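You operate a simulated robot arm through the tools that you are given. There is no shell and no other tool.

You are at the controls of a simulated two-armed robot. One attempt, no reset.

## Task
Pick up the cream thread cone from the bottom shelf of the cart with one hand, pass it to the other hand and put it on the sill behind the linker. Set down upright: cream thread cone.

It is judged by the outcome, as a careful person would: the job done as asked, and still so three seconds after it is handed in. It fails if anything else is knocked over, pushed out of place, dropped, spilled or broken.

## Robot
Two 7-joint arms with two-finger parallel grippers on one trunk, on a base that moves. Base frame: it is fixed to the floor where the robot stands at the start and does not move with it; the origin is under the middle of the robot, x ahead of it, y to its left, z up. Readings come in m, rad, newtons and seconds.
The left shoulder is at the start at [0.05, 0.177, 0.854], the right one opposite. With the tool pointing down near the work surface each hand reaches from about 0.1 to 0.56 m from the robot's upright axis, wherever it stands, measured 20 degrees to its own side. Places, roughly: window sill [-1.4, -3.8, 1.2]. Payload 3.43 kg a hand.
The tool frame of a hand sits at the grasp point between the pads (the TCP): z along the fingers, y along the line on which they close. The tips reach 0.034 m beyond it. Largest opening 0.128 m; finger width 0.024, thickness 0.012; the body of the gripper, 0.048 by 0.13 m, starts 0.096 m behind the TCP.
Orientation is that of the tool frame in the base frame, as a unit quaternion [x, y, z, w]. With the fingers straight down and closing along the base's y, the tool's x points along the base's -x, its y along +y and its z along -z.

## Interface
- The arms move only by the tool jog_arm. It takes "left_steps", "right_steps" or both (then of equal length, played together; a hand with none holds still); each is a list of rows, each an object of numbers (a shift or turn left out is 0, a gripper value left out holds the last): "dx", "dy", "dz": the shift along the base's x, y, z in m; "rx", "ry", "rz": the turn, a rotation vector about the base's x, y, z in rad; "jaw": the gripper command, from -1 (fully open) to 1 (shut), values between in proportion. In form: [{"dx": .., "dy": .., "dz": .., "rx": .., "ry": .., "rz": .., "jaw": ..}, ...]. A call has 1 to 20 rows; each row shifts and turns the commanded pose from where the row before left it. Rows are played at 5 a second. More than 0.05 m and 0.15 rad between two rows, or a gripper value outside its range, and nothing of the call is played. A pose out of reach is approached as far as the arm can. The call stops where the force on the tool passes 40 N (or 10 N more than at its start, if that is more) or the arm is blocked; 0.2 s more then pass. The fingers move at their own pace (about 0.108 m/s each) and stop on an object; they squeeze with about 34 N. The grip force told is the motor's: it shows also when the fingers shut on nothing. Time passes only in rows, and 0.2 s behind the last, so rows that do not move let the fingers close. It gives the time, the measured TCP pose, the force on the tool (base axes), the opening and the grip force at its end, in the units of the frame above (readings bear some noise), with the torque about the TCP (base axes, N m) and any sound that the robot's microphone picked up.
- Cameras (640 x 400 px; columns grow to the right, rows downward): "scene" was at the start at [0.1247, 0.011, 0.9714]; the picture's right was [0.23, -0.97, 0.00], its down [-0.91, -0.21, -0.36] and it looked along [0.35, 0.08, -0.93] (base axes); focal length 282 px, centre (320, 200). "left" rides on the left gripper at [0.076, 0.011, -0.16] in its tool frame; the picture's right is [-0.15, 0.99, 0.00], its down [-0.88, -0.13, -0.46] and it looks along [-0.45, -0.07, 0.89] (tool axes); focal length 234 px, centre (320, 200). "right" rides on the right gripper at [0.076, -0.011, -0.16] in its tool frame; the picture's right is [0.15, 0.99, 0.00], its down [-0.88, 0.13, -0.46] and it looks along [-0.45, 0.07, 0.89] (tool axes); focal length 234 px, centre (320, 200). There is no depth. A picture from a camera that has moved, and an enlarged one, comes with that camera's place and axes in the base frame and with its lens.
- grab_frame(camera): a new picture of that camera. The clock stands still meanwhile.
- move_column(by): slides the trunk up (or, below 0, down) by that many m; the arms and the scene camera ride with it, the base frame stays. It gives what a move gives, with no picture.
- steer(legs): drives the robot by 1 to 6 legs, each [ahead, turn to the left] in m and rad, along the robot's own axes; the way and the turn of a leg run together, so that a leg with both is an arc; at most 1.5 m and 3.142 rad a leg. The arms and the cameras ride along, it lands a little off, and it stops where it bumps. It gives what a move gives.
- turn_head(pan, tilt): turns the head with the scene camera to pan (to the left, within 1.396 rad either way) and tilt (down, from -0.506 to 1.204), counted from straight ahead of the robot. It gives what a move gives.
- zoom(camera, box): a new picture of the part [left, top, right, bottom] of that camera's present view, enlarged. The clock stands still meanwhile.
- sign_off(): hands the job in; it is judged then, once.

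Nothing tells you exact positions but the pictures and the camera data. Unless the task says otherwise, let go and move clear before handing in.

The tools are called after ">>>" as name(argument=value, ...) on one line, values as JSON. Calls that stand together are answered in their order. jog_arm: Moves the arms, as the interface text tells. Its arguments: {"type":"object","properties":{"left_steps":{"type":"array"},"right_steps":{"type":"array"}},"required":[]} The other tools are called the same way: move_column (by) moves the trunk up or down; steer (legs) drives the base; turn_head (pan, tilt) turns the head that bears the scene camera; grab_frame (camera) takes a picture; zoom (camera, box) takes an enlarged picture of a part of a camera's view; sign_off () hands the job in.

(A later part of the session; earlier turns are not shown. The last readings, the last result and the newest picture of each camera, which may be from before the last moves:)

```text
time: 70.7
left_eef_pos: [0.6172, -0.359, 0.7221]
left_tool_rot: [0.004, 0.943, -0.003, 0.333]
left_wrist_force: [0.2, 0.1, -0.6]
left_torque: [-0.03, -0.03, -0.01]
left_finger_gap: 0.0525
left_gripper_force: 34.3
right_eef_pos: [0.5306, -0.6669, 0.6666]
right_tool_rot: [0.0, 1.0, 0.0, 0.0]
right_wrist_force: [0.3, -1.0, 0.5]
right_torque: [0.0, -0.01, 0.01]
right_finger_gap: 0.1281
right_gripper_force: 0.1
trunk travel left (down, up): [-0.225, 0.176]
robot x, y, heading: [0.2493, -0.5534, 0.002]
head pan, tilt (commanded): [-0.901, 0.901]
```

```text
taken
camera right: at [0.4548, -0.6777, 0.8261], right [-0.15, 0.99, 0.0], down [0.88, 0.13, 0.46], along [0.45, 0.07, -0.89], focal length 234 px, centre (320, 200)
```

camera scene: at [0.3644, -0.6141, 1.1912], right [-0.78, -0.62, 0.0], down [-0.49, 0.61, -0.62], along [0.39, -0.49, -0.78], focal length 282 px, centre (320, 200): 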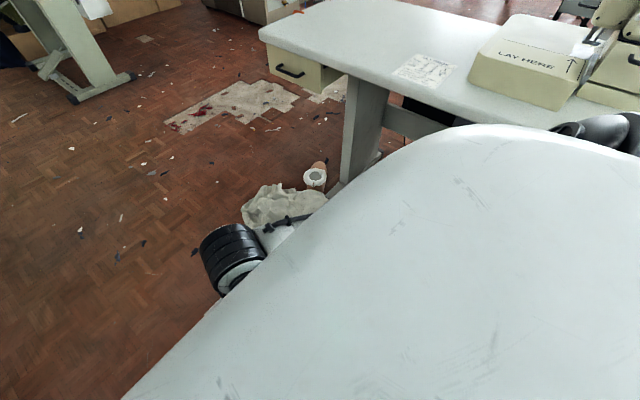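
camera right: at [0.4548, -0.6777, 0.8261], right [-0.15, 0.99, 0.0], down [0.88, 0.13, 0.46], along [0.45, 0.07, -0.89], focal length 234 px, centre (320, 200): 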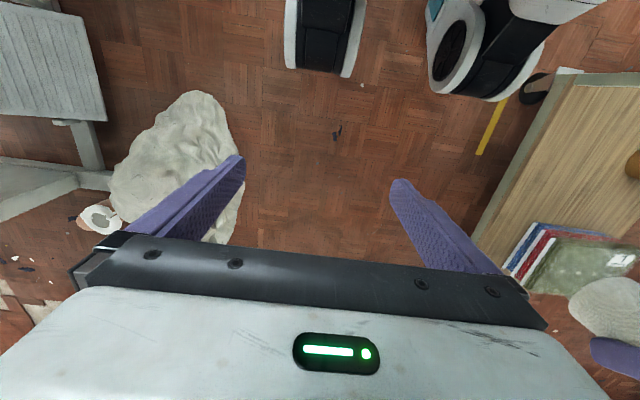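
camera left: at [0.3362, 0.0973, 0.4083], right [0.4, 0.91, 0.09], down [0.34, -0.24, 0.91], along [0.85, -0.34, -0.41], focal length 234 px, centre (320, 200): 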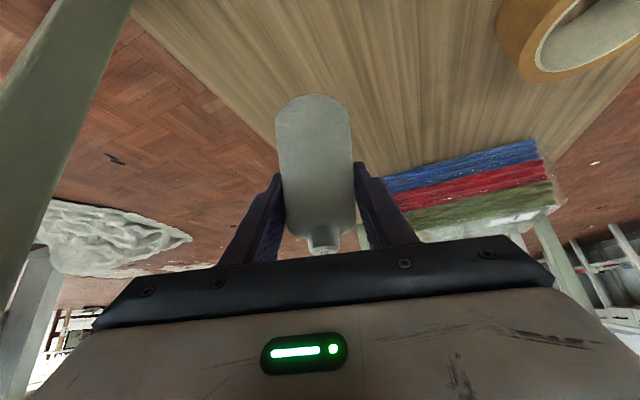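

The floor between the cart and the heap is about 0.8 m wide, and the robot is centred in it. I'll drive down the aisle, drifting slightly left away from the heap, to a point past the overlock table's end.

>>> steer(legs=[[0.0, 0.04], [0.7, 0.0], [0.0, -0.04], [0.75, 0.0]])

>>> turn_head(pan=-1.2, tilt=0.5)

>>> grab_frame(camera="scene")

>>> grab_frame(camera="right")

```text
time: 79.1
left_eef_pos: [2.0783, -0.3072, 0.7216]
left_tool_rot: [-0.004, 0.943, 0.0, 0.334]
left_wrist_force: [-0.3, 0.7, -1.7]
left_torque: [0.01, -0.01, -0.03]
left_finger_gap: 0.0522
left_gripper_force: 34.2
right_eef_pos: [1.9978, -0.6152, 0.6669]
right_tool_rot: [-0.008, 1.0, -0.001, 0.001]
right_wrist_force: [0.4, -0.4, 0.1]
right_torque: [0.01, 0.0, 0.0]
right_finger_gap: 0.1283
right_gripper_force: 0.1
trunk travel left (down, up): [-0.225, 0.176]
robot x, y, heading: [1.714, -0.506, 0.018]
head pan, tilt (commanded): [-0.901, 0.901]
```

```text
time: 80.0
left_eef_pos: [2.0787, -0.3058, 0.723]
left_tool_rot: [-0.005, 0.943, 0.0, 0.334]
left_wrist_force: [0.6, 0.0, -1.6]
left_torque: [0.01, 0.0, 0.01]
left_finger_gap: 0.0522
left_gripper_force: 34.2
right_eef_pos: [1.9982, -0.6151, 0.6662]
right_tool_rot: [-0.008, 1.0, -0.001, 0.0]
right_wrist_force: [-0.1, -0.1, 0.5]
right_torque: [0.01, -0.01, 0.02]
right_finger_gap: 0.1277
right_gripper_force: 0.1
trunk travel left (down, up): [-0.225, 0.176]
robot x, y, heading: [1.7115, -0.5034, 0.013]
head pan, tilt (commanded): [-1.201, 0.499]
```

```text
taken
camera scene: at [1.8173, -0.5913, 1.225], right [-0.93, -0.38, 0.0], down [-0.18, 0.44, -0.88], along [0.33, -0.81, -0.48], focal length 282 px, centre (320, 200)
```

scene: 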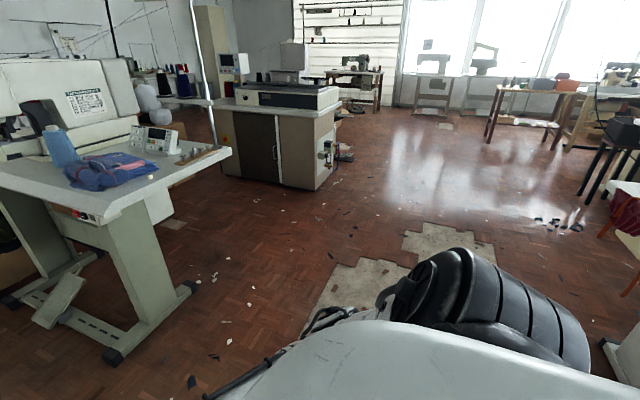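

```text
taken
camera right: at [1.9222, -0.6276, 0.8261], right [-0.16, 0.99, 0.0], down [0.88, 0.14, 0.46], along [0.45, 0.07, -0.89], focal length 234 px, centre (320, 200)
```

right: 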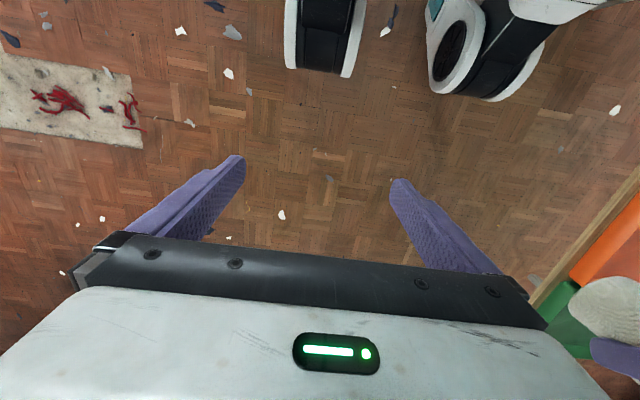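

I'm past the end of the overlock table in open floor. I'll turn right to face down the room toward the windows.

>>> steer(legs=[[0.0, -1.58]])

>>> turn_head(pan=0.0, tilt=0.4)

>>> grab_frame(camera="scene")

>>> turn_head(pan=-0.9, tilt=0.3)

>>> grab_frame(camera="scene")

```text
time: 84.3
left_eef_pos: [1.8984, -0.8806, 0.721]
left_tool_rot: [0.677, 0.656, -0.24, 0.232]
left_wrist_force: [0.2, 0.0, -1.2]
left_torque: [-0.05, -0.01, 0.01]
left_finger_gap: 0.0524
left_gripper_force: 34.2
right_eef_pos: [1.5927, -0.7864, 0.6672]
right_tool_rot: [0.715, 0.699, 0.0, 0.0]
right_wrist_force: [0.4, 0.0, -0.1]
right_torque: [0.0, 0.0, -0.03]
right_finger_gap: 0.128
right_gripper_force: 0.1
trunk travel left (down, up): [-0.225, 0.176]
robot x, y, heading: [1.7113, -0.5078, -1.597]
head pan, tilt (commanded): [-1.201, 0.499]
```

```text
time: 85.7
left_eef_pos: [1.8974, -0.881, 0.7207]
left_tool_rot: [0.676, 0.657, -0.24, 0.232]
left_wrist_force: [0.6, 0.3, -0.7]
left_torque: [-0.01, -0.02, 0.01]
left_finger_gap: 0.0525
left_gripper_force: 34.1
right_eef_pos: [1.5931, -0.7877, 0.6671]
right_tool_rot: [0.716, 0.699, 0.0, 0.0]
right_wrist_force: [-0.1, 0.3, 0.2]
right_torque: [-0.01, -0.01, -0.01]
right_finger_gap: 0.1282
right_gripper_force: 0.1
trunk travel left (down, up): [-0.225, 0.176]
robot x, y, heading: [1.7113, -0.5094, -1.594]
head pan, tilt (commanded): [0.0, 0.4]
```

```text
taken
camera scene: at [1.7092, -0.6709, 1.2342], right [-1.0, 0.02, 0.0], down [0.01, 0.39, -0.92], along [-0.02, -0.92, -0.39], focal length 282 px, centre (320, 200)
```

scene: 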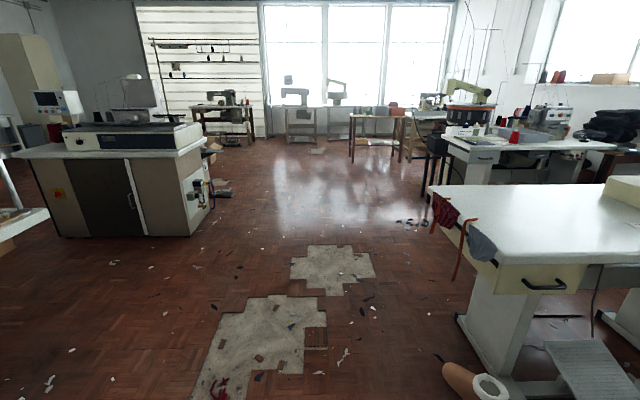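

```text
time: 86.9
left_eef_pos: [1.8981, -0.8803, 0.7209]
left_tool_rot: [0.677, 0.656, -0.241, 0.231]
left_wrist_force: [-0.2, 0.3, -1.8]
left_torque: [-0.03, 0.01, -0.03]
left_finger_gap: 0.0523
left_gripper_force: 34.3
right_eef_pos: [1.5932, -0.7878, 0.6679]
right_tool_rot: [0.715, 0.699, 0.0, 0.001]
right_wrist_force: [0.2, 0.7, -0.4]
right_torque: [0.03, 0.0, -0.02]
right_finger_gap: 0.128
right_gripper_force: 0.1
trunk travel left (down, up): [-0.225, 0.176]
robot x, y, heading: [1.7106, -0.5083, -1.594]
head pan, tilt (commanded): [-0.901, 0.3]
```

```text
taken
camera scene: at [1.637, -0.6348, 1.2435], right [-0.6, 0.8, 0.0], down [0.24, 0.18, -0.96], along [-0.76, -0.58, -0.3], focal length 282 px, centre (320, 200)
```

scene: 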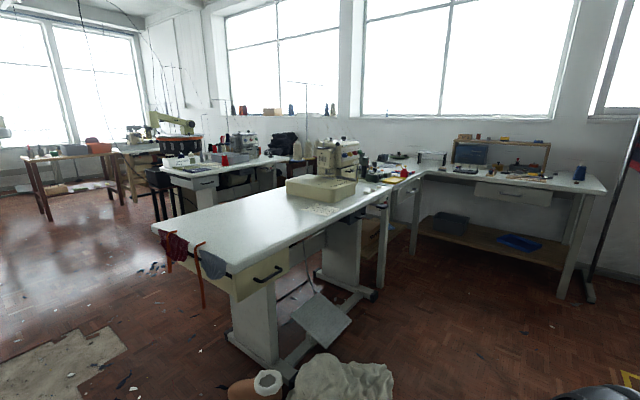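

The way ahead down x≈1.8 is clear, with the overlock table's end on the right and the cabinet on the left. I'll drive about 2 m and look right toward the second table row and the sill.

>>> steer(legs=[[0.0, 0.07], [1.4, 0.0], [0.6, 0.0]])

>>> turn_head(pan=-1.0, tilt=0.3)

>>> grab_frame(camera="scene")

>>> turn_head(pan=-0.2, tilt=0.4)

>>> grab_frame(camera="scene")

```text
time: 97.4
left_eef_pos: [2.0226, -2.8936, 0.7208]
left_tool_rot: [0.656, 0.677, -0.233, 0.239]
left_wrist_force: [-0.6, 0.0, -1.5]
left_torque: [-0.01, -0.01, 0.02]
left_finger_gap: 0.0523
left_gripper_force: 34.1
right_eef_pos: [1.7119, -2.8196, 0.6669]
right_tool_rot: [0.693, 0.721, 0.0, 0.001]
right_wrist_force: [0.8, 0.3, 0.7]
right_torque: [0.02, -0.01, 0.02]
right_finger_gap: 0.1278
right_gripper_force: 0.1
trunk travel left (down, up): [-0.225, 0.176]
robot x, y, heading: [1.8131, -2.5301, -1.524]
head pan, tilt (commanded): [-0.901, 0.3]
```

```text
time: 98.1
left_eef_pos: [2.0237, -2.8945, 0.7209]
left_tool_rot: [0.656, 0.677, -0.233, 0.239]
left_wrist_force: [0.2, -0.4, -1.8]
left_torque: [0.0, 0.01, 0.0]
left_finger_gap: 0.0521
left_gripper_force: 34.3
right_eef_pos: [1.7127, -2.8199, 0.6674]
right_tool_rot: [0.693, 0.721, -0.001, 0.001]
right_wrist_force: [-0.9, 1.0, -0.6]
right_torque: [-0.04, -0.01, 0.04]
right_finger_gap: 0.1279
right_gripper_force: 0.0
trunk travel left (down, up): [-0.225, 0.176]
robot x, y, heading: [1.8107, -2.5284, -1.532]
head pan, tilt (commanded): [-1.0, 0.3]
```

```text
taken
camera scene: at [1.7403, -2.6573, 1.2435], right [-0.57, 0.82, 0.0], down [0.24, 0.17, -0.96], along [-0.78, -0.55, -0.3], focal length 282 px, centre (320, 200)
```

scene: 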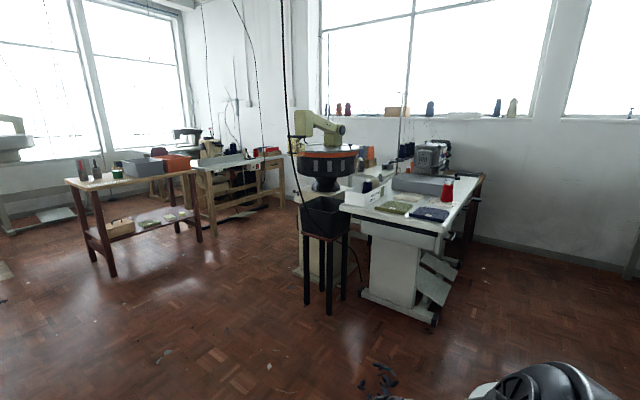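

```text
time: 99.2
left_eef_pos: [2.0222, -2.8948, 0.7223]
left_tool_rot: [0.656, 0.677, -0.233, 0.238]
left_wrist_force: [0.4, 0.9, -2.2]
left_torque: [-0.01, 0.0, 0.03]
left_finger_gap: 0.0524
left_gripper_force: 34.3
right_eef_pos: [1.7124, -2.8198, 0.6676]
right_tool_rot: [0.693, 0.721, -0.001, 0.0]
right_wrist_force: [-0.4, -0.7, -1.1]
right_torque: [-0.02, 0.01, 0.0]
right_finger_gap: 0.128
right_gripper_force: 0.1
trunk travel left (down, up): [-0.225, 0.176]
robot x, y, heading: [1.8131, -2.531, -1.533]
head pan, tilt (commanded): [-0.201, 0.4]
```

```text
taken
camera scene: at [1.8019, -2.6951, 1.2343], right [-0.99, 0.16, 0.0], down [0.06, 0.38, -0.92], along [-0.15, -0.91, -0.39], focal length 282 px, centre (320, 200)
```

scene: 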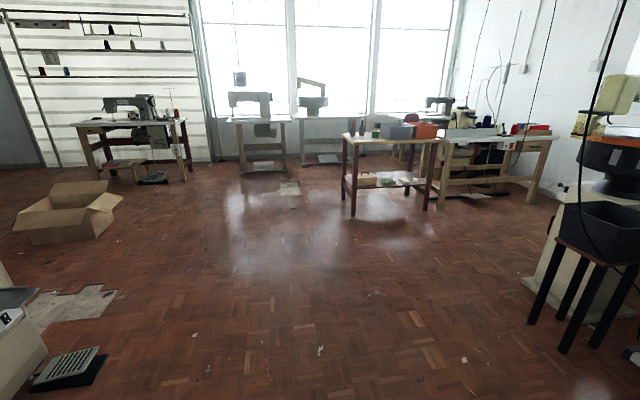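

The linker is the dial machine with the orange rim, and the sill on the side wall behind it holds cones and boxes. I'll zoom in on the sill to find a free spot.

>>> turn_head(pan=-1.0, tilt=0.3)

>>> zoom(camera="scene", box=[280, 70, 600, 200])

>>> zoom(camera="scene", box=[310, 80, 470, 180])

>>> zoom(camera="scene", box=[270, 100, 510, 340])

```text
time: 100.3
left_eef_pos: [2.0222, -2.8933, 0.7221]
left_tool_rot: [0.656, 0.677, -0.233, 0.239]
left_wrist_force: [-0.1, 0.0, -1.0]
left_torque: [0.03, 0.02, 0.03]
left_finger_gap: 0.0523
left_gripper_force: 33.9
right_eef_pos: [1.7119, -2.82, 0.6684]
right_tool_rot: [0.692, 0.722, 0.0, 0.0]
right_wrist_force: [-0.5, -0.1, 0.9]
right_torque: [-0.01, -0.03, 0.03]
right_finger_gap: 0.1279
right_gripper_force: 0.0
trunk travel left (down, up): [-0.225, 0.176]
robot x, y, heading: [1.8155, -2.5315, -1.533]
head pan, tilt (commanded): [-1.0, 0.3]
```

```text
2.00 times, centred on (440, 135) of scene
camera zoom: at [1.7403, -2.6573, 1.2435], right [-0.57, 0.82, 0.0], down [0.24, 0.17, -0.96], along [-0.78, -0.55, -0.3], focal length 563 px, centre (80, 330)
```

zoom: 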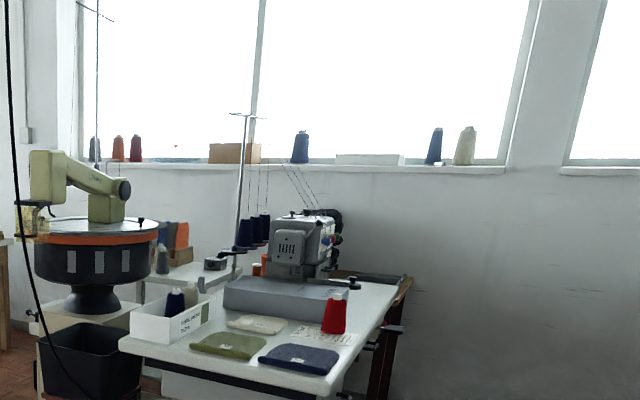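

```text
4.00 times, centred on (390, 130) of scene
camera zoom: at [1.7403, -2.6573, 1.2435], right [-0.57, 0.82, 0.0], down [0.24, 0.17, -0.96], along [-0.78, -0.55, -0.3], focal length 1127 px, centre (40, 480)
```

zoom: 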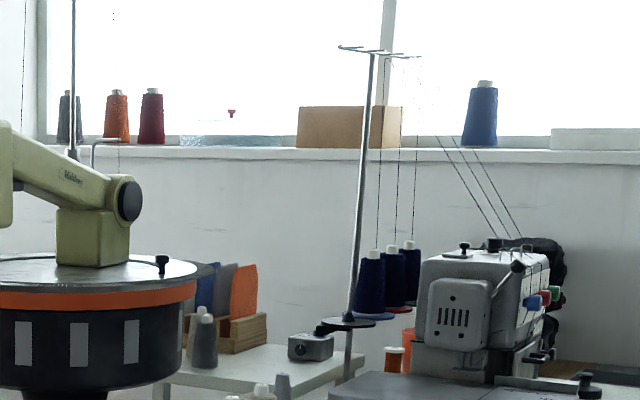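

```text
1.67 times, centred on (390, 220) of scene
camera zoom: at [1.7403, -2.6573, 1.2435], right [-0.57, 0.82, 0.0], down [0.24, 0.17, -0.96], along [-0.78, -0.55, -0.3], focal length 469 px, centre (203, 167)
```

zoom: 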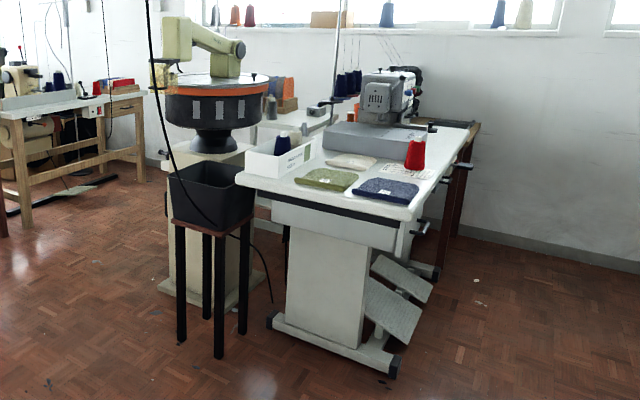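

Behind the linker the sill has a clear gap of roughly 0.4 m between the red cone and the cardboard box, around y≈-4.2. I'll drive round to the far side of the linker, where there's an aisle toward that wall, and look again.

>>> steer(legs=[[0.0, -0.06], [1.2, 0.0], [0.8, 0.0], [0.0, -1.5]])

>>> turn_head(pan=0.0, tilt=0.35)

>>> grab_frame(camera="scene")

>>> zoom(camera="scene", box=[200, 60, 440, 210])

```text
time: 114.5
left_eef_pos: [1.3704, -4.7474, 0.7209]
left_tool_rot: [0.943, 0.002, -0.334, 0.0]
left_wrist_force: [0.7, 0.2, -1.2]
left_torque: [0.0, 0.01, 0.04]
left_finger_gap: 0.0521
left_gripper_force: 33.8
right_eef_pos: [1.4546, -4.4402, 0.6673]
right_tool_rot: [1.0, 0.006, 0.0, 0.0]
right_wrist_force: [-0.5, -0.2, 0.3]
right_torque: [-0.02, -0.02, 0.02]
right_finger_gap: 0.1282
right_gripper_force: 0.0
trunk travel left (down, up): [-0.225, 0.176]
robot x, y, heading: [1.7348, -4.5529, -3.13]
head pan, tilt (commanded): [-1.0, 0.3]
```

```text
time: 115.8
left_eef_pos: [1.3695, -4.7493, 0.7215]
left_tool_rot: [0.943, 0.001, -0.333, -0.002]
left_wrist_force: [0.0, -0.9, -1.7]
left_torque: [-0.01, 0.04, 0.03]
left_finger_gap: 0.0518
left_gripper_force: 33.2
right_eef_pos: [1.4528, -4.4392, 0.668]
right_tool_rot: [1.0, 0.006, 0.0, 0.0]
right_wrist_force: [0.7, 1.0, -0.5]
right_torque: [0.01, 0.03, 0.03]
right_finger_gap: 0.1279
right_gripper_force: 0.0
trunk travel left (down, up): [-0.225, 0.176]
robot x, y, heading: [1.7411, -4.5522, -3.128]
head pan, tilt (commanded): [0.0, 0.351]
```

```text
taken
camera scene: at [1.5747, -4.5539, 1.2388], right [-0.01, 1.0, 0.0], down [0.34, 0.0, -0.94], along [-0.94, -0.01, -0.34], focal length 282 px, centre (320, 200)
```

scene: 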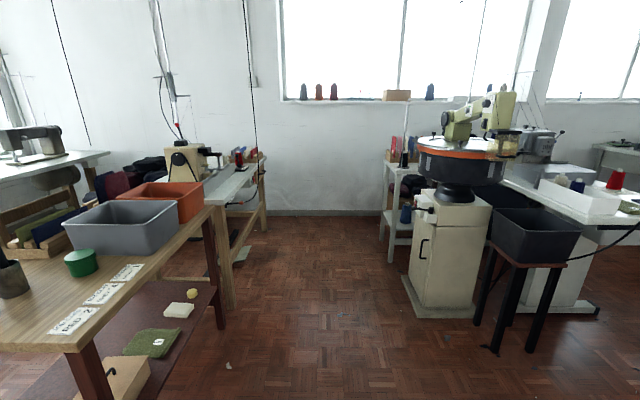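

```text
2.67 times, centred on (320, 135) of scene
camera zoom: at [1.5747, -4.5539, 1.2388], right [-0.01, 1.0, 0.0], down [0.34, 0.0, -0.94], along [-0.94, -0.01, -0.34], focal length 751 px, centre (320, 373)
```

zoom: 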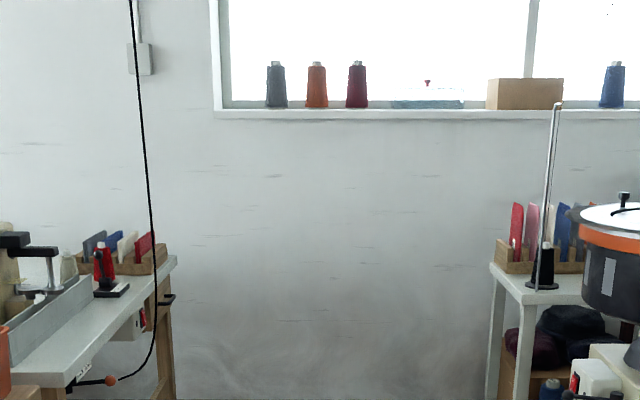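

The aisle leads straight to the wall under the sill, with nothing beneath it, and on the sill I see grey, orange and red cones, a clear container, a box and a blue cone. I'll raise the trunk fully and do the hand-over here in open space, starting by swinging the left hand to point forward-right.

>>> move_column(by=0.17)

>>> jog_arm(left_steps=[{"dx": -0.019, "dy": 0.0, "rz": -0.1}, {"dx": -0.019, "dy": 0.02, "rz": -0.1}, {"dx": -0.019, "dy": 0.023, "rz": -0.1}, {"dx": -0.019, "dy": 0.023, "rz": -0.1}, {"dx": -0.019, "dy": 0.023, "rz": -0.1}, {"dx": -0.019, "dy": 0.023, "rz": -0.1}, {"dx": -0.019, "dy": 0.023, "rz": -0.1}, {"dx": -0.019, "dy": 0.022, "rz": -0.085}])

>>> turn_head(pan=0.0, tilt=0.7)

>>> grab_frame(camera="scene")

>>> grab_frame(camera="left")

```text
time: 117.7
left_eef_pos: [1.3696, -4.7485, 0.891]
left_tool_rot: [0.943, 0.001, -0.333, -0.001]
left_wrist_force: [-1.4, -1.0, -1.1]
left_torque: [0.03, 0.0, -0.04]
left_finger_gap: 0.052
left_gripper_force: 34.6
right_eef_pos: [1.4525, -4.4414, 0.8382]
right_tool_rot: [1.0, 0.005, 0.0, 0.001]
right_wrist_force: [0.6, -1.1, 0.7]
right_torque: [-0.06, 0.02, -0.01]
right_finger_gap: 0.1281
right_gripper_force: 0.1
trunk travel left (down, up): [-0.395, 0.006]
robot x, y, heading: [1.7359, -4.5499, -3.129]
head pan, tilt (commanded): [0.0, 0.351]
```

```text
time: 119.5
left_eef_pos: [1.2182, -4.5927, 0.8894]
left_tool_rot: [0.872, -0.359, -0.307, -0.128]
left_wrist_force: [0.3, 0.3, -1.3]
left_torque: [0.01, -0.01, -0.02]
left_finger_gap: 0.0523
left_gripper_force: 33.8
right_eef_pos: [1.4519, -4.4407, 0.8372]
right_tool_rot: [1.0, 0.006, 0.0, 0.0]
right_wrist_force: [0.2, -0.1, 0.6]
right_torque: [0.0, 0.0, 0.01]
right_finger_gap: 0.1279
right_gripper_force: 0.1
trunk travel left (down, up): [-0.395, 0.006]
robot x, y, heading: [1.7375, -4.5493, -3.13]
head pan, tilt (commanded): [0.0, 0.351]
```

```text
time: 120.3
left_eef_pos: [1.219, -4.593, 0.892]
left_tool_rot: [0.872, -0.359, -0.308, -0.128]
left_wrist_force: [0.2, -0.4, -1.1]
left_torque: [-0.02, -0.01, 0.01]
left_finger_gap: 0.0518
left_gripper_force: 34.0
right_eef_pos: [1.4525, -4.4405, 0.8374]
right_tool_rot: [1.0, 0.005, 0.001, 0.0]
right_wrist_force: [0.2, 0.9, -0.1]
right_torque: [0.0, 0.0, -0.01]
right_finger_gap: 0.128
right_gripper_force: 0.1
trunk travel left (down, up): [-0.395, 0.006]
robot x, y, heading: [1.7353, -4.5509, -3.127]
head pan, tilt (commanded): [0.0, 0.7]
```

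```text
taken
camera scene: at [1.5828, -4.5539, 1.3774], right [-0.01, 1.0, 0.0], down [0.64, 0.01, -0.77], along [-0.77, -0.01, -0.64], focal length 282 px, centre (320, 200)
```

scene: 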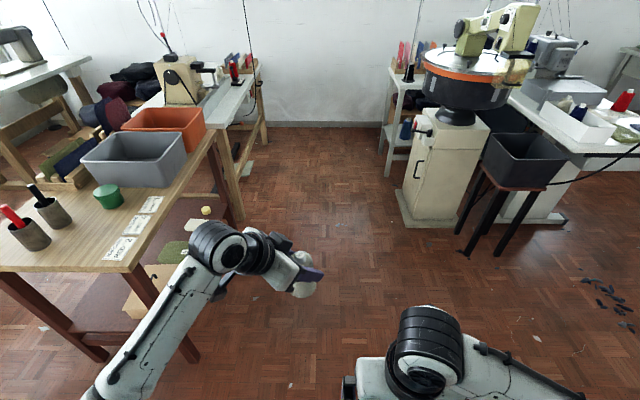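

```text
taken
camera left: at [1.3238, -4.7111, 0.9691], right [-0.78, -0.62, 0.09], down [-0.19, 0.37, 0.91], along [-0.6, 0.69, -0.41], focal length 234 px, centre (320, 200)
```

left: 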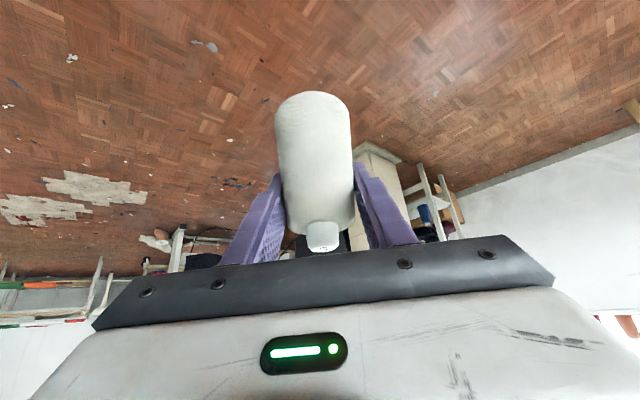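

The left hand now points forward-right with the cone upright. Next I'll pitch the right hand forward to nearly horizontal, out to the right side, keeping clear of the cone.

>>> jog_arm(right_steps=[{"dx": -0.015, "dy": 0.012, "ry": 0.137}, {"dx": -0.015, "dy": 0.012, "ry": 0.137}, {"dx": -0.015, "dy": 0.012, "ry": 0.137}, {"dx": -0.015, "dy": 0.012, "ry": 0.137}, {"dx": -0.015, "dy": 0.01, "ry": 0.137}, {"dx": -0.015, "dy": 0.01, "ry": 0.137}, {"dx": -0.015, "dy": 0.01, "ry": 0.137}, {"dx": -0.015, "dy": 0.01, "ry": 0.137}, {"dx": -0.01, "dy": 0.01, "ry": 0.137}, {"dx": -0.01, "dy": 0.01, "ry": 0.137}])

>>> grab_frame(camera="scene")

>>> grab_frame(camera="right")

```text
time: 122.5
left_eef_pos: [1.2176, -4.593, 0.8904]
left_tool_rot: [0.872, -0.36, -0.307, -0.128]
left_wrist_force: [0.2, -0.7, -1.5]
left_torque: [-0.01, 0.01, 0.03]
left_finger_gap: 0.0522
left_gripper_force: 34.0
right_eef_pos: [1.313, -4.3334, 0.8355]
right_tool_rot: [0.774, 0.004, -0.633, -0.003]
right_wrist_force: [0.8, 1.1, 0.4]
right_torque: [-0.02, -0.03, -0.01]
right_finger_gap: 0.128
right_gripper_force: 0.1
trunk travel left (down, up): [-0.395, 0.006]
robot x, y, heading: [1.7353, -4.5505, -3.13]
head pan, tilt (commanded): [0.0, 0.7]
```

```text
taken
camera scene: at [1.5828, -4.5539, 1.3774], right [-0.01, 1.0, 0.0], down [0.64, 0.01, -0.76], along [-0.76, -0.01, -0.64], focal length 282 px, centre (320, 200)
```

scene: 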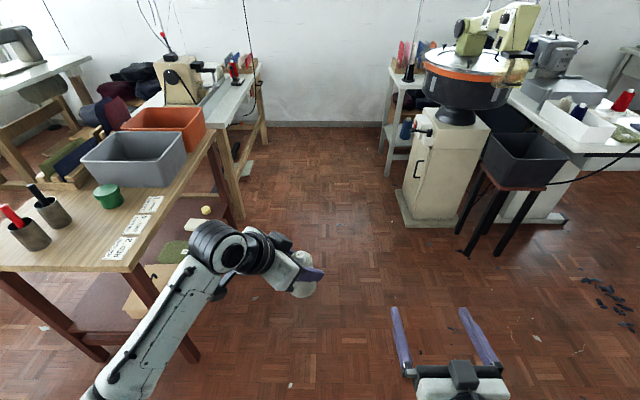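

```text
taken
camera right: at [1.484, -4.321, 0.7926], right [0.03, -0.99, -0.15], down [0.27, -0.14, 0.95], along [-0.96, -0.07, 0.26], focal length 234 px, centre (320, 200)
```

right: 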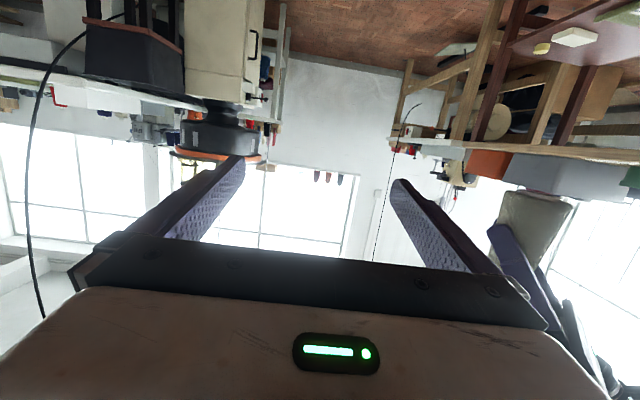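

The right hand points forward and nearly level. Now I'll yaw it 45° toward the cone and bring it to a pre-grasp 15 cm short of the cone's lower part.

>>> jog_arm(right_steps=[{"rz": 0.131}, {"rz": 0.131}, {"rz": 0.131}, {"rz": 0.131}, {"rz": 0.131}, {"rz": 0.131}, {"dx": 0.002, "dy": -0.025, "dz": 0.003}, {"dx": 0.002, "dy": -0.025, "dz": 0.003}, {"dx": 0.002, "dy": -0.025, "dz": 0.003}, {"dx": 0.002, "dy": -0.025, "dz": 0.003}])

>>> grab_frame(camera="scene")

>>> grab_frame(camera="right")

>>> grab_frame(camera="left")

```text
time: 124.7
left_eef_pos: [1.2184, -4.592, 0.8908]
left_tool_rot: [0.872, -0.36, -0.308, -0.128]
left_wrist_force: [-0.8, -0.9, -2.1]
left_torque: [-0.01, -0.03, -0.01]
left_finger_gap: 0.0522
left_gripper_force: 34.2
right_eef_pos: [1.3222, -4.4383, 0.8485]
right_tool_rot: [0.713, 0.301, -0.586, 0.239]
right_wrist_force: [0.7, 0.5, 0.0]
right_torque: [-0.03, 0.01, 0.02]
right_finger_gap: 0.128
right_gripper_force: 0.1
right hand out of reach, approached as far as the arm can: row 6
trunk travel left (down, up): [-0.395, 0.006]
robot x, y, heading: [1.7406, -4.5495, -3.128]
head pan, tilt (commanded): [0.0, 0.7]
```

```text
taken
camera scene: at [1.5828, -4.5541, 1.3774], right [-0.01, 1.0, 0.0], down [0.64, 0.01, -0.76], along [-0.76, -0.01, -0.64], focal length 282 px, centre (320, 200)
```

scene: 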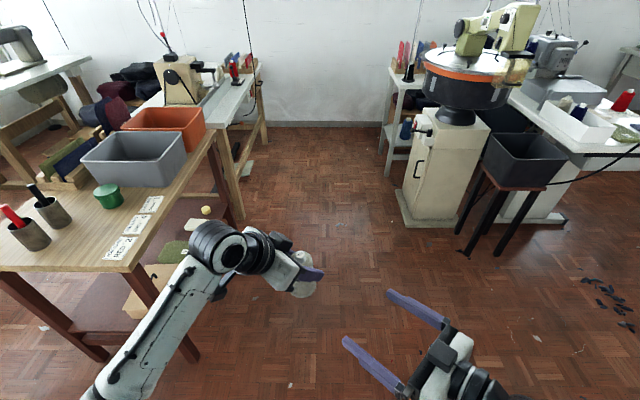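

```text
taken
camera right: at [1.4338, -4.3085, 0.8045], right [0.72, -0.68, -0.15], down [0.29, 0.09, 0.95], along [-0.63, -0.73, 0.26], focal length 234 px, centre (320, 200)
```

right: 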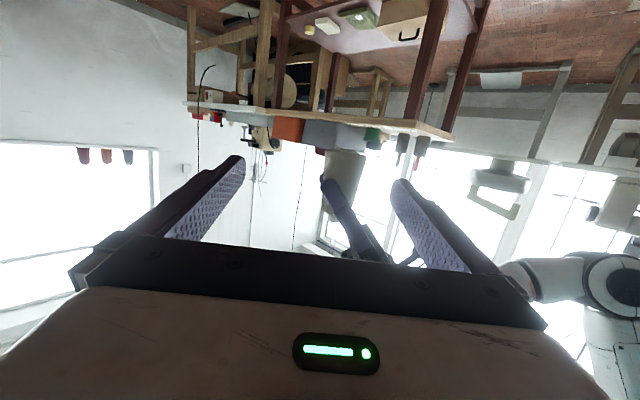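

```text
taken
camera left: at [1.3236, -4.7112, 0.9691], right [-0.78, -0.62, 0.09], down [-0.19, 0.37, 0.91], along [-0.6, 0.69, -0.41], focal length 234 px, centre (320, 200)
```

left: 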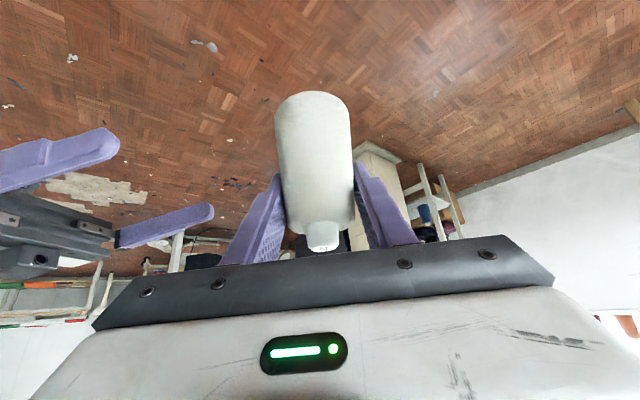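

The right hand lines up well, pointing across the cone's lower part beneath the left fingers. I'll shift it sideways to centre on the cone and advance most of the way, then check.

>>> jog_arm(right_steps=[{"dx": 0.0123, "dy": -0.0122, "dz": 0.002}, {"dx": 0.0123, "dy": -0.0122, "dz": 0.0025}, {"dx": -0.0214, "dy": -0.0215}, {"dx": -0.0214, "dy": -0.0215}, {"dx": -0.0214, "dy": -0.0215}, {}])

>>> grab_frame(camera="right")

>>> grab_frame(camera="left")

>>> zoom(camera="scene", box=[200, 220, 440, 370])

```text
time: 126.1
left_eef_pos: [1.218, -4.5901, 0.8907]
left_tool_rot: [0.872, -0.359, -0.308, -0.128]
left_wrist_force: [1.4, 0.2, -1.6]
left_torque: [0.0, -0.01, 0.0]
left_finger_gap: 0.052
left_gripper_force: 34.0
right_eef_pos: [1.2814, -4.5262, 0.854]
right_tool_rot: [0.714, 0.3, -0.586, 0.24]
right_wrist_force: [-0.8, 0.5, -0.5]
right_torque: [-0.01, -0.01, 0.0]
right_finger_gap: 0.1281
right_gripper_force: 0.0
trunk travel left (down, up): [-0.395, 0.006]
robot x, y, heading: [1.7395, -4.5489, -3.132]
head pan, tilt (commanded): [0.0, 0.7]
```

```text
taken
camera right: at [1.3931, -4.3957, 0.8105], right [0.72, -0.68, -0.15], down [0.29, 0.09, 0.95], along [-0.63, -0.73, 0.26], focal length 234 px, centre (320, 200)
```

right: 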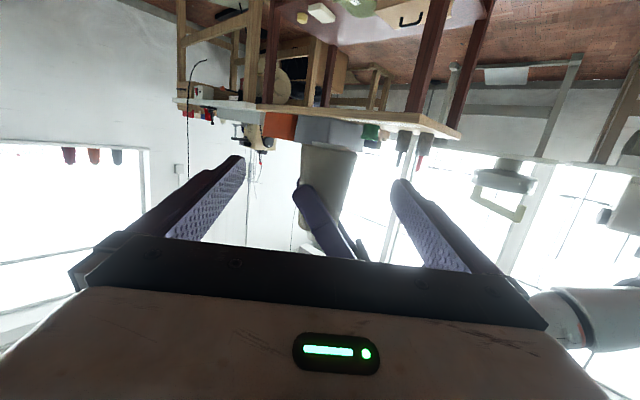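

```text
taken
camera left: at [1.3237, -4.711, 0.9691], right [-0.78, -0.62, 0.09], down [-0.19, 0.37, 0.91], along [-0.6, 0.69, -0.41], focal length 234 px, centre (320, 200)
```

left: 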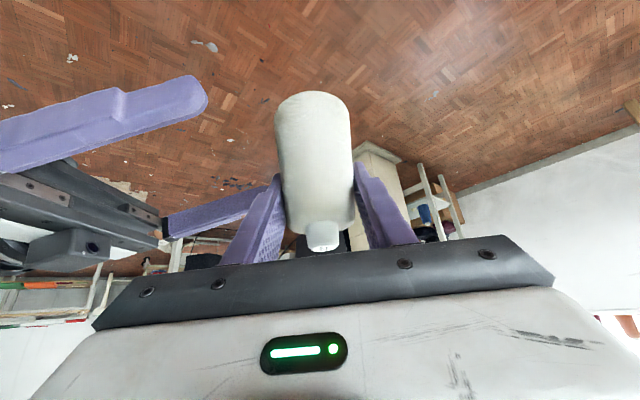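

```text
2.67 times, centred on (320, 295) of scene
camera zoom: at [1.5829, -4.5538, 1.3774], right [-0.01, 1.0, 0.0], down [0.64, 0.01, -0.76], along [-0.76, -0.01, -0.64], focal length 751 px, centre (320, -53)
```

zoom: 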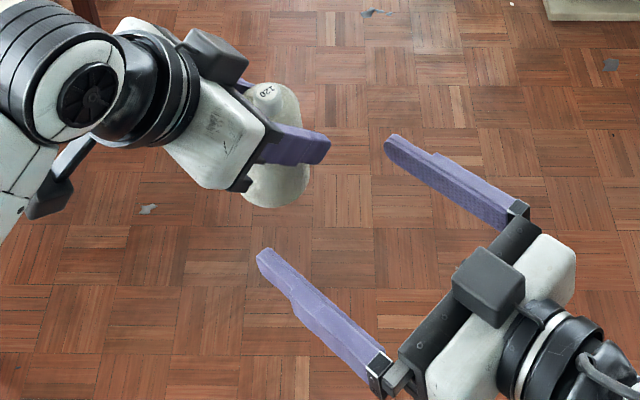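

Alignment is good, with the right fingers straddling the cone below the left fingertips. I'll drop 5 mm for extra finger clearance and advance the last 9 cm.

>>> jog_arm(right_steps=[{"dz": -0.005}, {"dx": -0.0212, "dy": -0.0213}, {"dx": -0.0212, "dy": -0.0213}, {"dx": -0.0212, "dy": -0.0213}, {}])

>>> grab_frame(camera="right")

>>> grab_frame(camera="left")

>>> zoom(camera="scene", box=[220, 220, 380, 320])

```text
time: 127.3
left_eef_pos: [1.2176, -4.5919, 0.89]
left_tool_rot: [0.871, -0.36, -0.308, -0.129]
left_wrist_force: [-0.2, -0.2, -1.2]
left_torque: [0.05, 0.01, -0.03]
left_finger_gap: 0.052
left_gripper_force: 34.4
right_eef_pos: [1.2171, -4.5899, 0.8483]
right_tool_rot: [0.714, 0.3, -0.586, 0.239]
right_wrist_force: [0.3, 0.8, -0.4]
right_torque: [-0.01, 0.0, -0.02]
right_finger_gap: 0.1281
right_gripper_force: 0.1
trunk travel left (down, up): [-0.395, 0.006]
robot x, y, heading: [1.739, -4.5504, -3.128]
head pan, tilt (commanded): [0.0, 0.7]
```

```text
taken
camera right: at [1.3306, -4.46, 0.8041], right [0.72, -0.68, -0.15], down [0.29, 0.09, 0.95], along [-0.63, -0.73, 0.26], focal length 234 px, centre (320, 200)
```

right: 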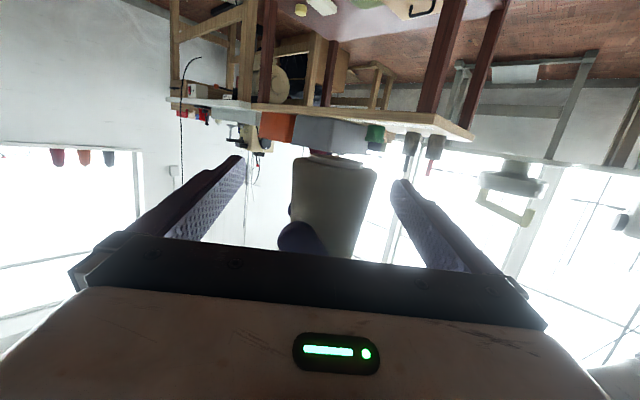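

```text
taken
camera left: at [1.3236, -4.711, 0.9691], right [-0.78, -0.62, 0.09], down [-0.19, 0.37, 0.91], along [-0.6, 0.69, -0.41], focal length 234 px, centre (320, 200)
```

left: 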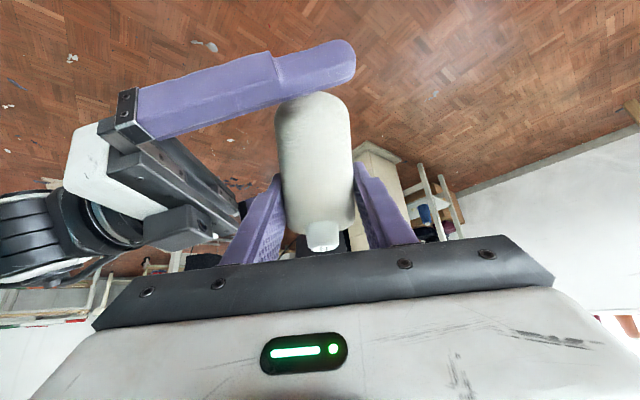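

```text
4.00 times, centred on (300, 270) of scene
camera zoom: at [1.5829, -4.5538, 1.3774], right [-0.01, 1.0, 0.0], down [0.64, 0.01, -0.76], along [-0.76, -0.01, -0.64], focal length 1127 px, centre (400, -80)
```

zoom: 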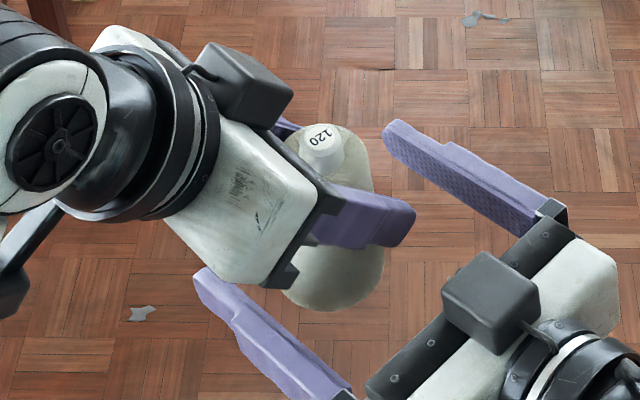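

Everything is clear, but the cone sits about 6 mm off centre between the right fingers. To keep clear of the left fingertips I'll level the right hand slightly, yaw it a bit more, and shift it sideways.

>>> jog_arm(right_steps=[{"rx": -0.035, "ry": 0.035, "rz": 0.05, "dx": 0.0015, "dy": -0.0015}, {"rx": -0.036, "ry": 0.036, "rz": 0.05, "dx": 0.0015, "dy": -0.0015}, {"rz": 0.05, "dx": 0.0015, "dy": -0.0015}, {}])

>>> grab_frame(camera="right")

>>> grab_frame(camera="left")

>>> zoom(camera="scene", box=[220, 220, 380, 320])

```text
time: 128.3
left_eef_pos: [1.2184, -4.5919, 0.8901]
left_tool_rot: [0.871, -0.36, -0.308, -0.129]
left_wrist_force: [-0.1, -0.3, -1.7]
left_torque: [-0.02, 0.01, -0.01]
left_finger_gap: 0.0516
left_gripper_force: 33.8
right_eef_pos: [1.2235, -4.596, 0.8486]
right_tool_rot: [0.659, 0.339, -0.602, 0.298]
right_wrist_force: [-0.4, -0.2, -0.1]
right_torque: [-0.02, 0.0, 0.0]
right_finger_gap: 0.1281
right_gripper_force: 0.1
trunk travel left (down, up): [-0.395, 0.006]
robot x, y, heading: [1.7373, -4.5505, -3.134]
head pan, tilt (commanded): [0.0, 0.7]
```

```text
taken
camera right: at [1.312, -4.4543, 0.7892], right [0.8, -0.57, -0.16], down [0.33, 0.21, 0.92], along [-0.49, -0.79, 0.36], focal length 234 px, centre (320, 200)
```

right: 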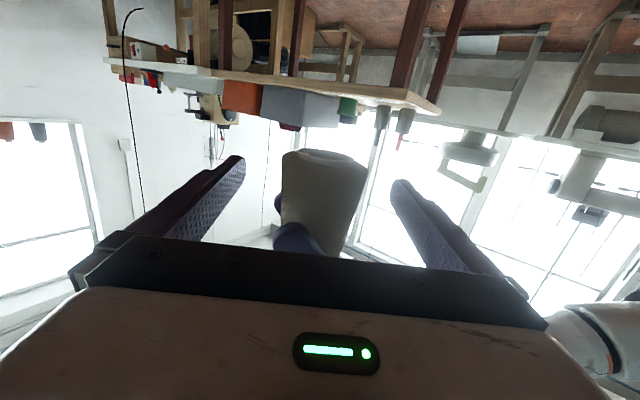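

```text
taken
camera left: at [1.3236, -4.7111, 0.9691], right [-0.78, -0.62, 0.09], down [-0.19, 0.37, 0.91], along [-0.6, 0.69, -0.41], focal length 234 px, centre (320, 200)
```

left: 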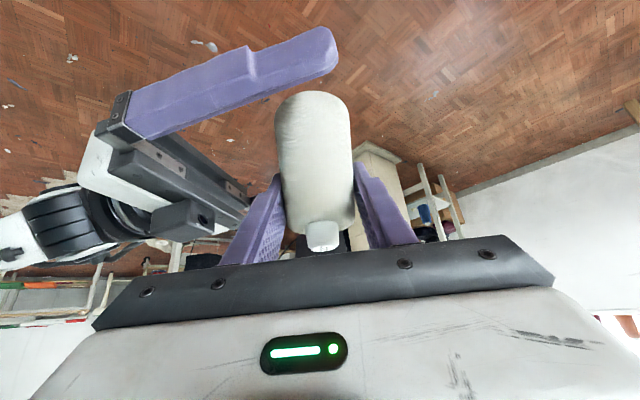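

```text
4.00 times, centred on (300, 270) of scene
camera zoom: at [1.5828, -4.5539, 1.3774], right [-0.01, 1.0, 0.0], down [0.64, 0.01, -0.76], along [-0.76, -0.01, -0.64], focal length 1127 px, centre (400, -80)
```

zoom: 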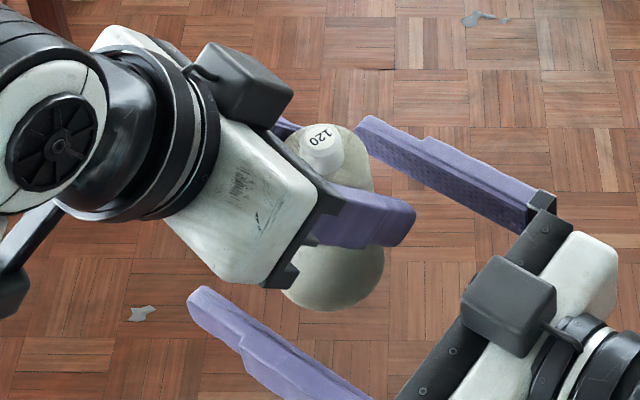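

The cone is now centred between the right fingers. I'll close the right gripper partway and check finger clearance before squeezing.

>>> jog_arm(right_steps=[{"jaw": -0.5}, {"jaw": -0.2}, {"jaw": -0.05}, {}])

>>> zoom(camera="right", box=[200, 120, 440, 270])

>>> zoom(camera="scene", box=[220, 220, 380, 320])

>>> grab_frame(camera="left")

```text
time: 129.3
left_eef_pos: [1.2178, -4.5932, 0.8914]
left_tool_rot: [0.872, -0.36, -0.307, -0.128]
left_wrist_force: [0.6, -0.2, -1.7]
left_torque: [0.01, 0.01, 0.01]
left_finger_gap: 0.0521
left_gripper_force: 33.8
right_eef_pos: [1.224, -4.5949, 0.8489]
right_tool_rot: [0.659, 0.34, -0.601, 0.298]
right_wrist_force: [0.4, 0.1, 0.0]
right_torque: [0.03, 0.01, 0.0]
right_finger_gap: 0.0674
right_gripper_force: 0.1
trunk travel left (down, up): [-0.395, 0.006]
robot x, y, heading: [1.739, -4.5475, -3.129]
head pan, tilt (commanded): [0.0, 0.7]
```

```text
2.67 times, centred on (320, 195) of right
camera zoom: at [1.3119, -4.4541, 0.7893], right [0.8, -0.57, -0.16], down [0.33, 0.21, 0.92], along [-0.49, -0.79, 0.36], focal length 624 px, centre (320, 213)
```

zoom: 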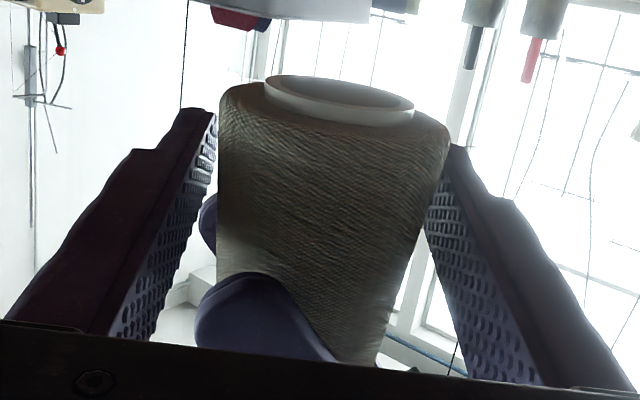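

```text
4.00 times, centred on (300, 270) of scene
camera zoom: at [1.5828, -4.5539, 1.3774], right [-0.01, 1.0, 0.0], down [0.64, 0.01, -0.76], along [-0.76, -0.01, -0.64], focal length 1127 px, centre (400, -80)
```

zoom: 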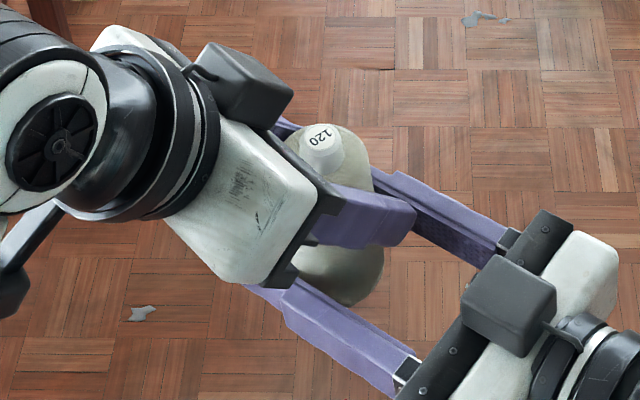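

```text
taken
camera left: at [1.3236, -4.7111, 0.9691], right [-0.78, -0.62, 0.09], down [-0.19, 0.37, 0.91], along [-0.6, 0.69, -0.41], focal length 234 px, centre (320, 200)
```

left: 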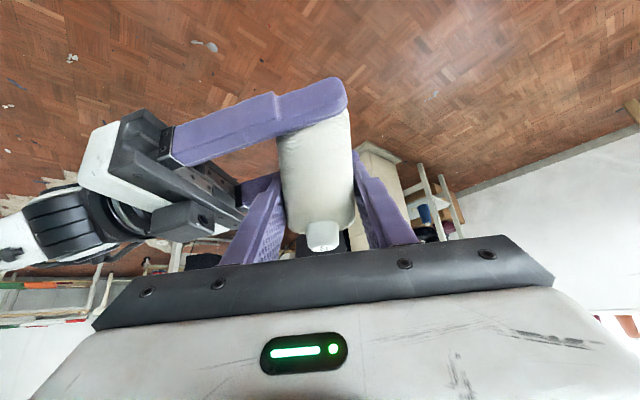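

Clearances are fine on all sides. I'll squeeze the right gripper fully while the left still holds.

>>> jog_arm(right_steps=[{"jaw": 0.02}, {"jaw": 0.08}, {"jaw": 0.15}, {"jaw": 0.4}, {"jaw": 1.0}, {}, {}])

>>> zoom(camera="right", box=[200, 120, 440, 270])

>>> zoom(camera="scene", box=[220, 220, 380, 320])

```text
time: 130.9
left_eef_pos: [1.2182, -4.5932, 0.8898]
left_tool_rot: [0.871, -0.36, -0.308, -0.129]
left_wrist_force: [-5.0, 2.2, -1.6]
left_torque: [0.04, 0.23, -0.09]
left_finger_gap: 0.0519
left_gripper_force: 34.5
right_eef_pos: [1.2236, -4.5957, 0.8496]
right_tool_rot: [0.66, 0.339, -0.601, 0.297]
right_wrist_force: [3.9, -2.5, 0.8]
right_torque: [0.0, -0.02, 0.1]
right_finger_gap: 0.0603
right_gripper_force: 33.7
trunk travel left (down, up): [-0.395, 0.006]
robot x, y, heading: [1.7336, -4.5478, -3.13]
head pan, tilt (commanded): [0.0, 0.7]
```

```text
2.67 times, centred on (320, 195) of right
camera zoom: at [1.3122, -4.4544, 0.7893], right [0.8, -0.57, -0.16], down [0.33, 0.21, 0.92], along [-0.49, -0.79, 0.36], focal length 624 px, centre (320, 213)
```

zoom: 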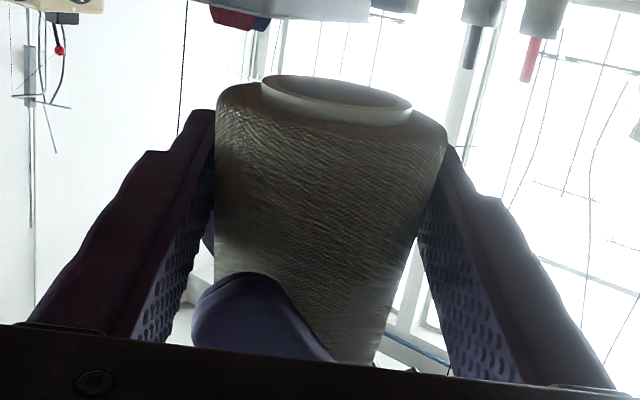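

```text
4.00 times, centred on (300, 270) of scene
camera zoom: at [1.5828, -4.5539, 1.3774], right [-0.01, 1.0, 0.0], down [0.64, 0.01, -0.76], along [-0.76, -0.01, -0.64], focal length 1127 px, centre (400, -80)
```

zoom: 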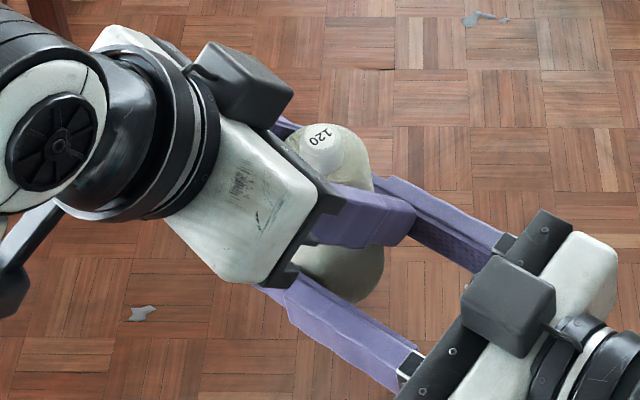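

The right hand has the cone firmly, and the forces between the hands are small. I'll open the left gripper and back it up and away along its own axis.

>>> jog_arm(left_steps=[{"jaw": 0.0}, {"jaw": -0.35}, {}, {}])

>>> zoom(camera="right", box=[200, 120, 440, 270])

>>> zoom(camera="scene", box=[220, 220, 380, 320])

```text
time: 131.9
left_eef_pos: [1.218, -4.5924, 0.8911]
left_tool_rot: [0.871, -0.36, -0.308, -0.128]
left_wrist_force: [0.3, 0.8, 0.9]
left_torque: [0.01, 0.0, -0.01]
left_finger_gap: 0.0863
left_gripper_force: 0.0
right_eef_pos: [1.2229, -4.5957, 0.8483]
right_tool_rot: [0.659, 0.34, -0.601, 0.298]
right_wrist_force: [-0.8, 0.3, -1.1]
right_torque: [-0.02, 0.0, 0.01]
right_finger_gap: 0.0603
right_gripper_force: 34.2
trunk travel left (down, up): [-0.395, 0.006]
robot x, y, heading: [1.7377, -4.5486, -3.133]
head pan, tilt (commanded): [0.0, 0.7]
```

```text
2.67 times, centred on (320, 195) of right
camera zoom: at [1.3119, -4.4541, 0.7893], right [0.8, -0.57, -0.16], down [0.33, 0.21, 0.92], along [-0.49, -0.79, 0.36], focal length 624 px, centre (320, 213)
```

zoom: 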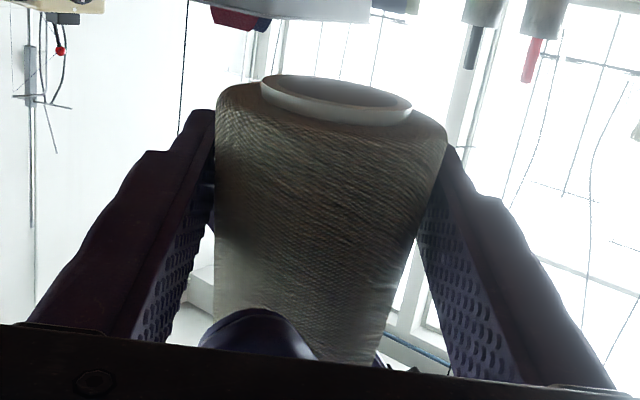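

```text
4.00 times, centred on (300, 270) of scene
camera zoom: at [1.5828, -4.5539, 1.3774], right [-0.01, 1.0, 0.0], down [0.64, 0.01, -0.76], along [-0.76, -0.01, -0.64], focal length 1127 px, centre (400, -80)
```

zoom: 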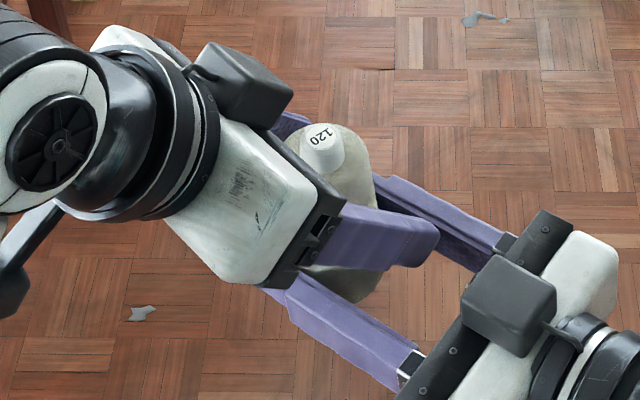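

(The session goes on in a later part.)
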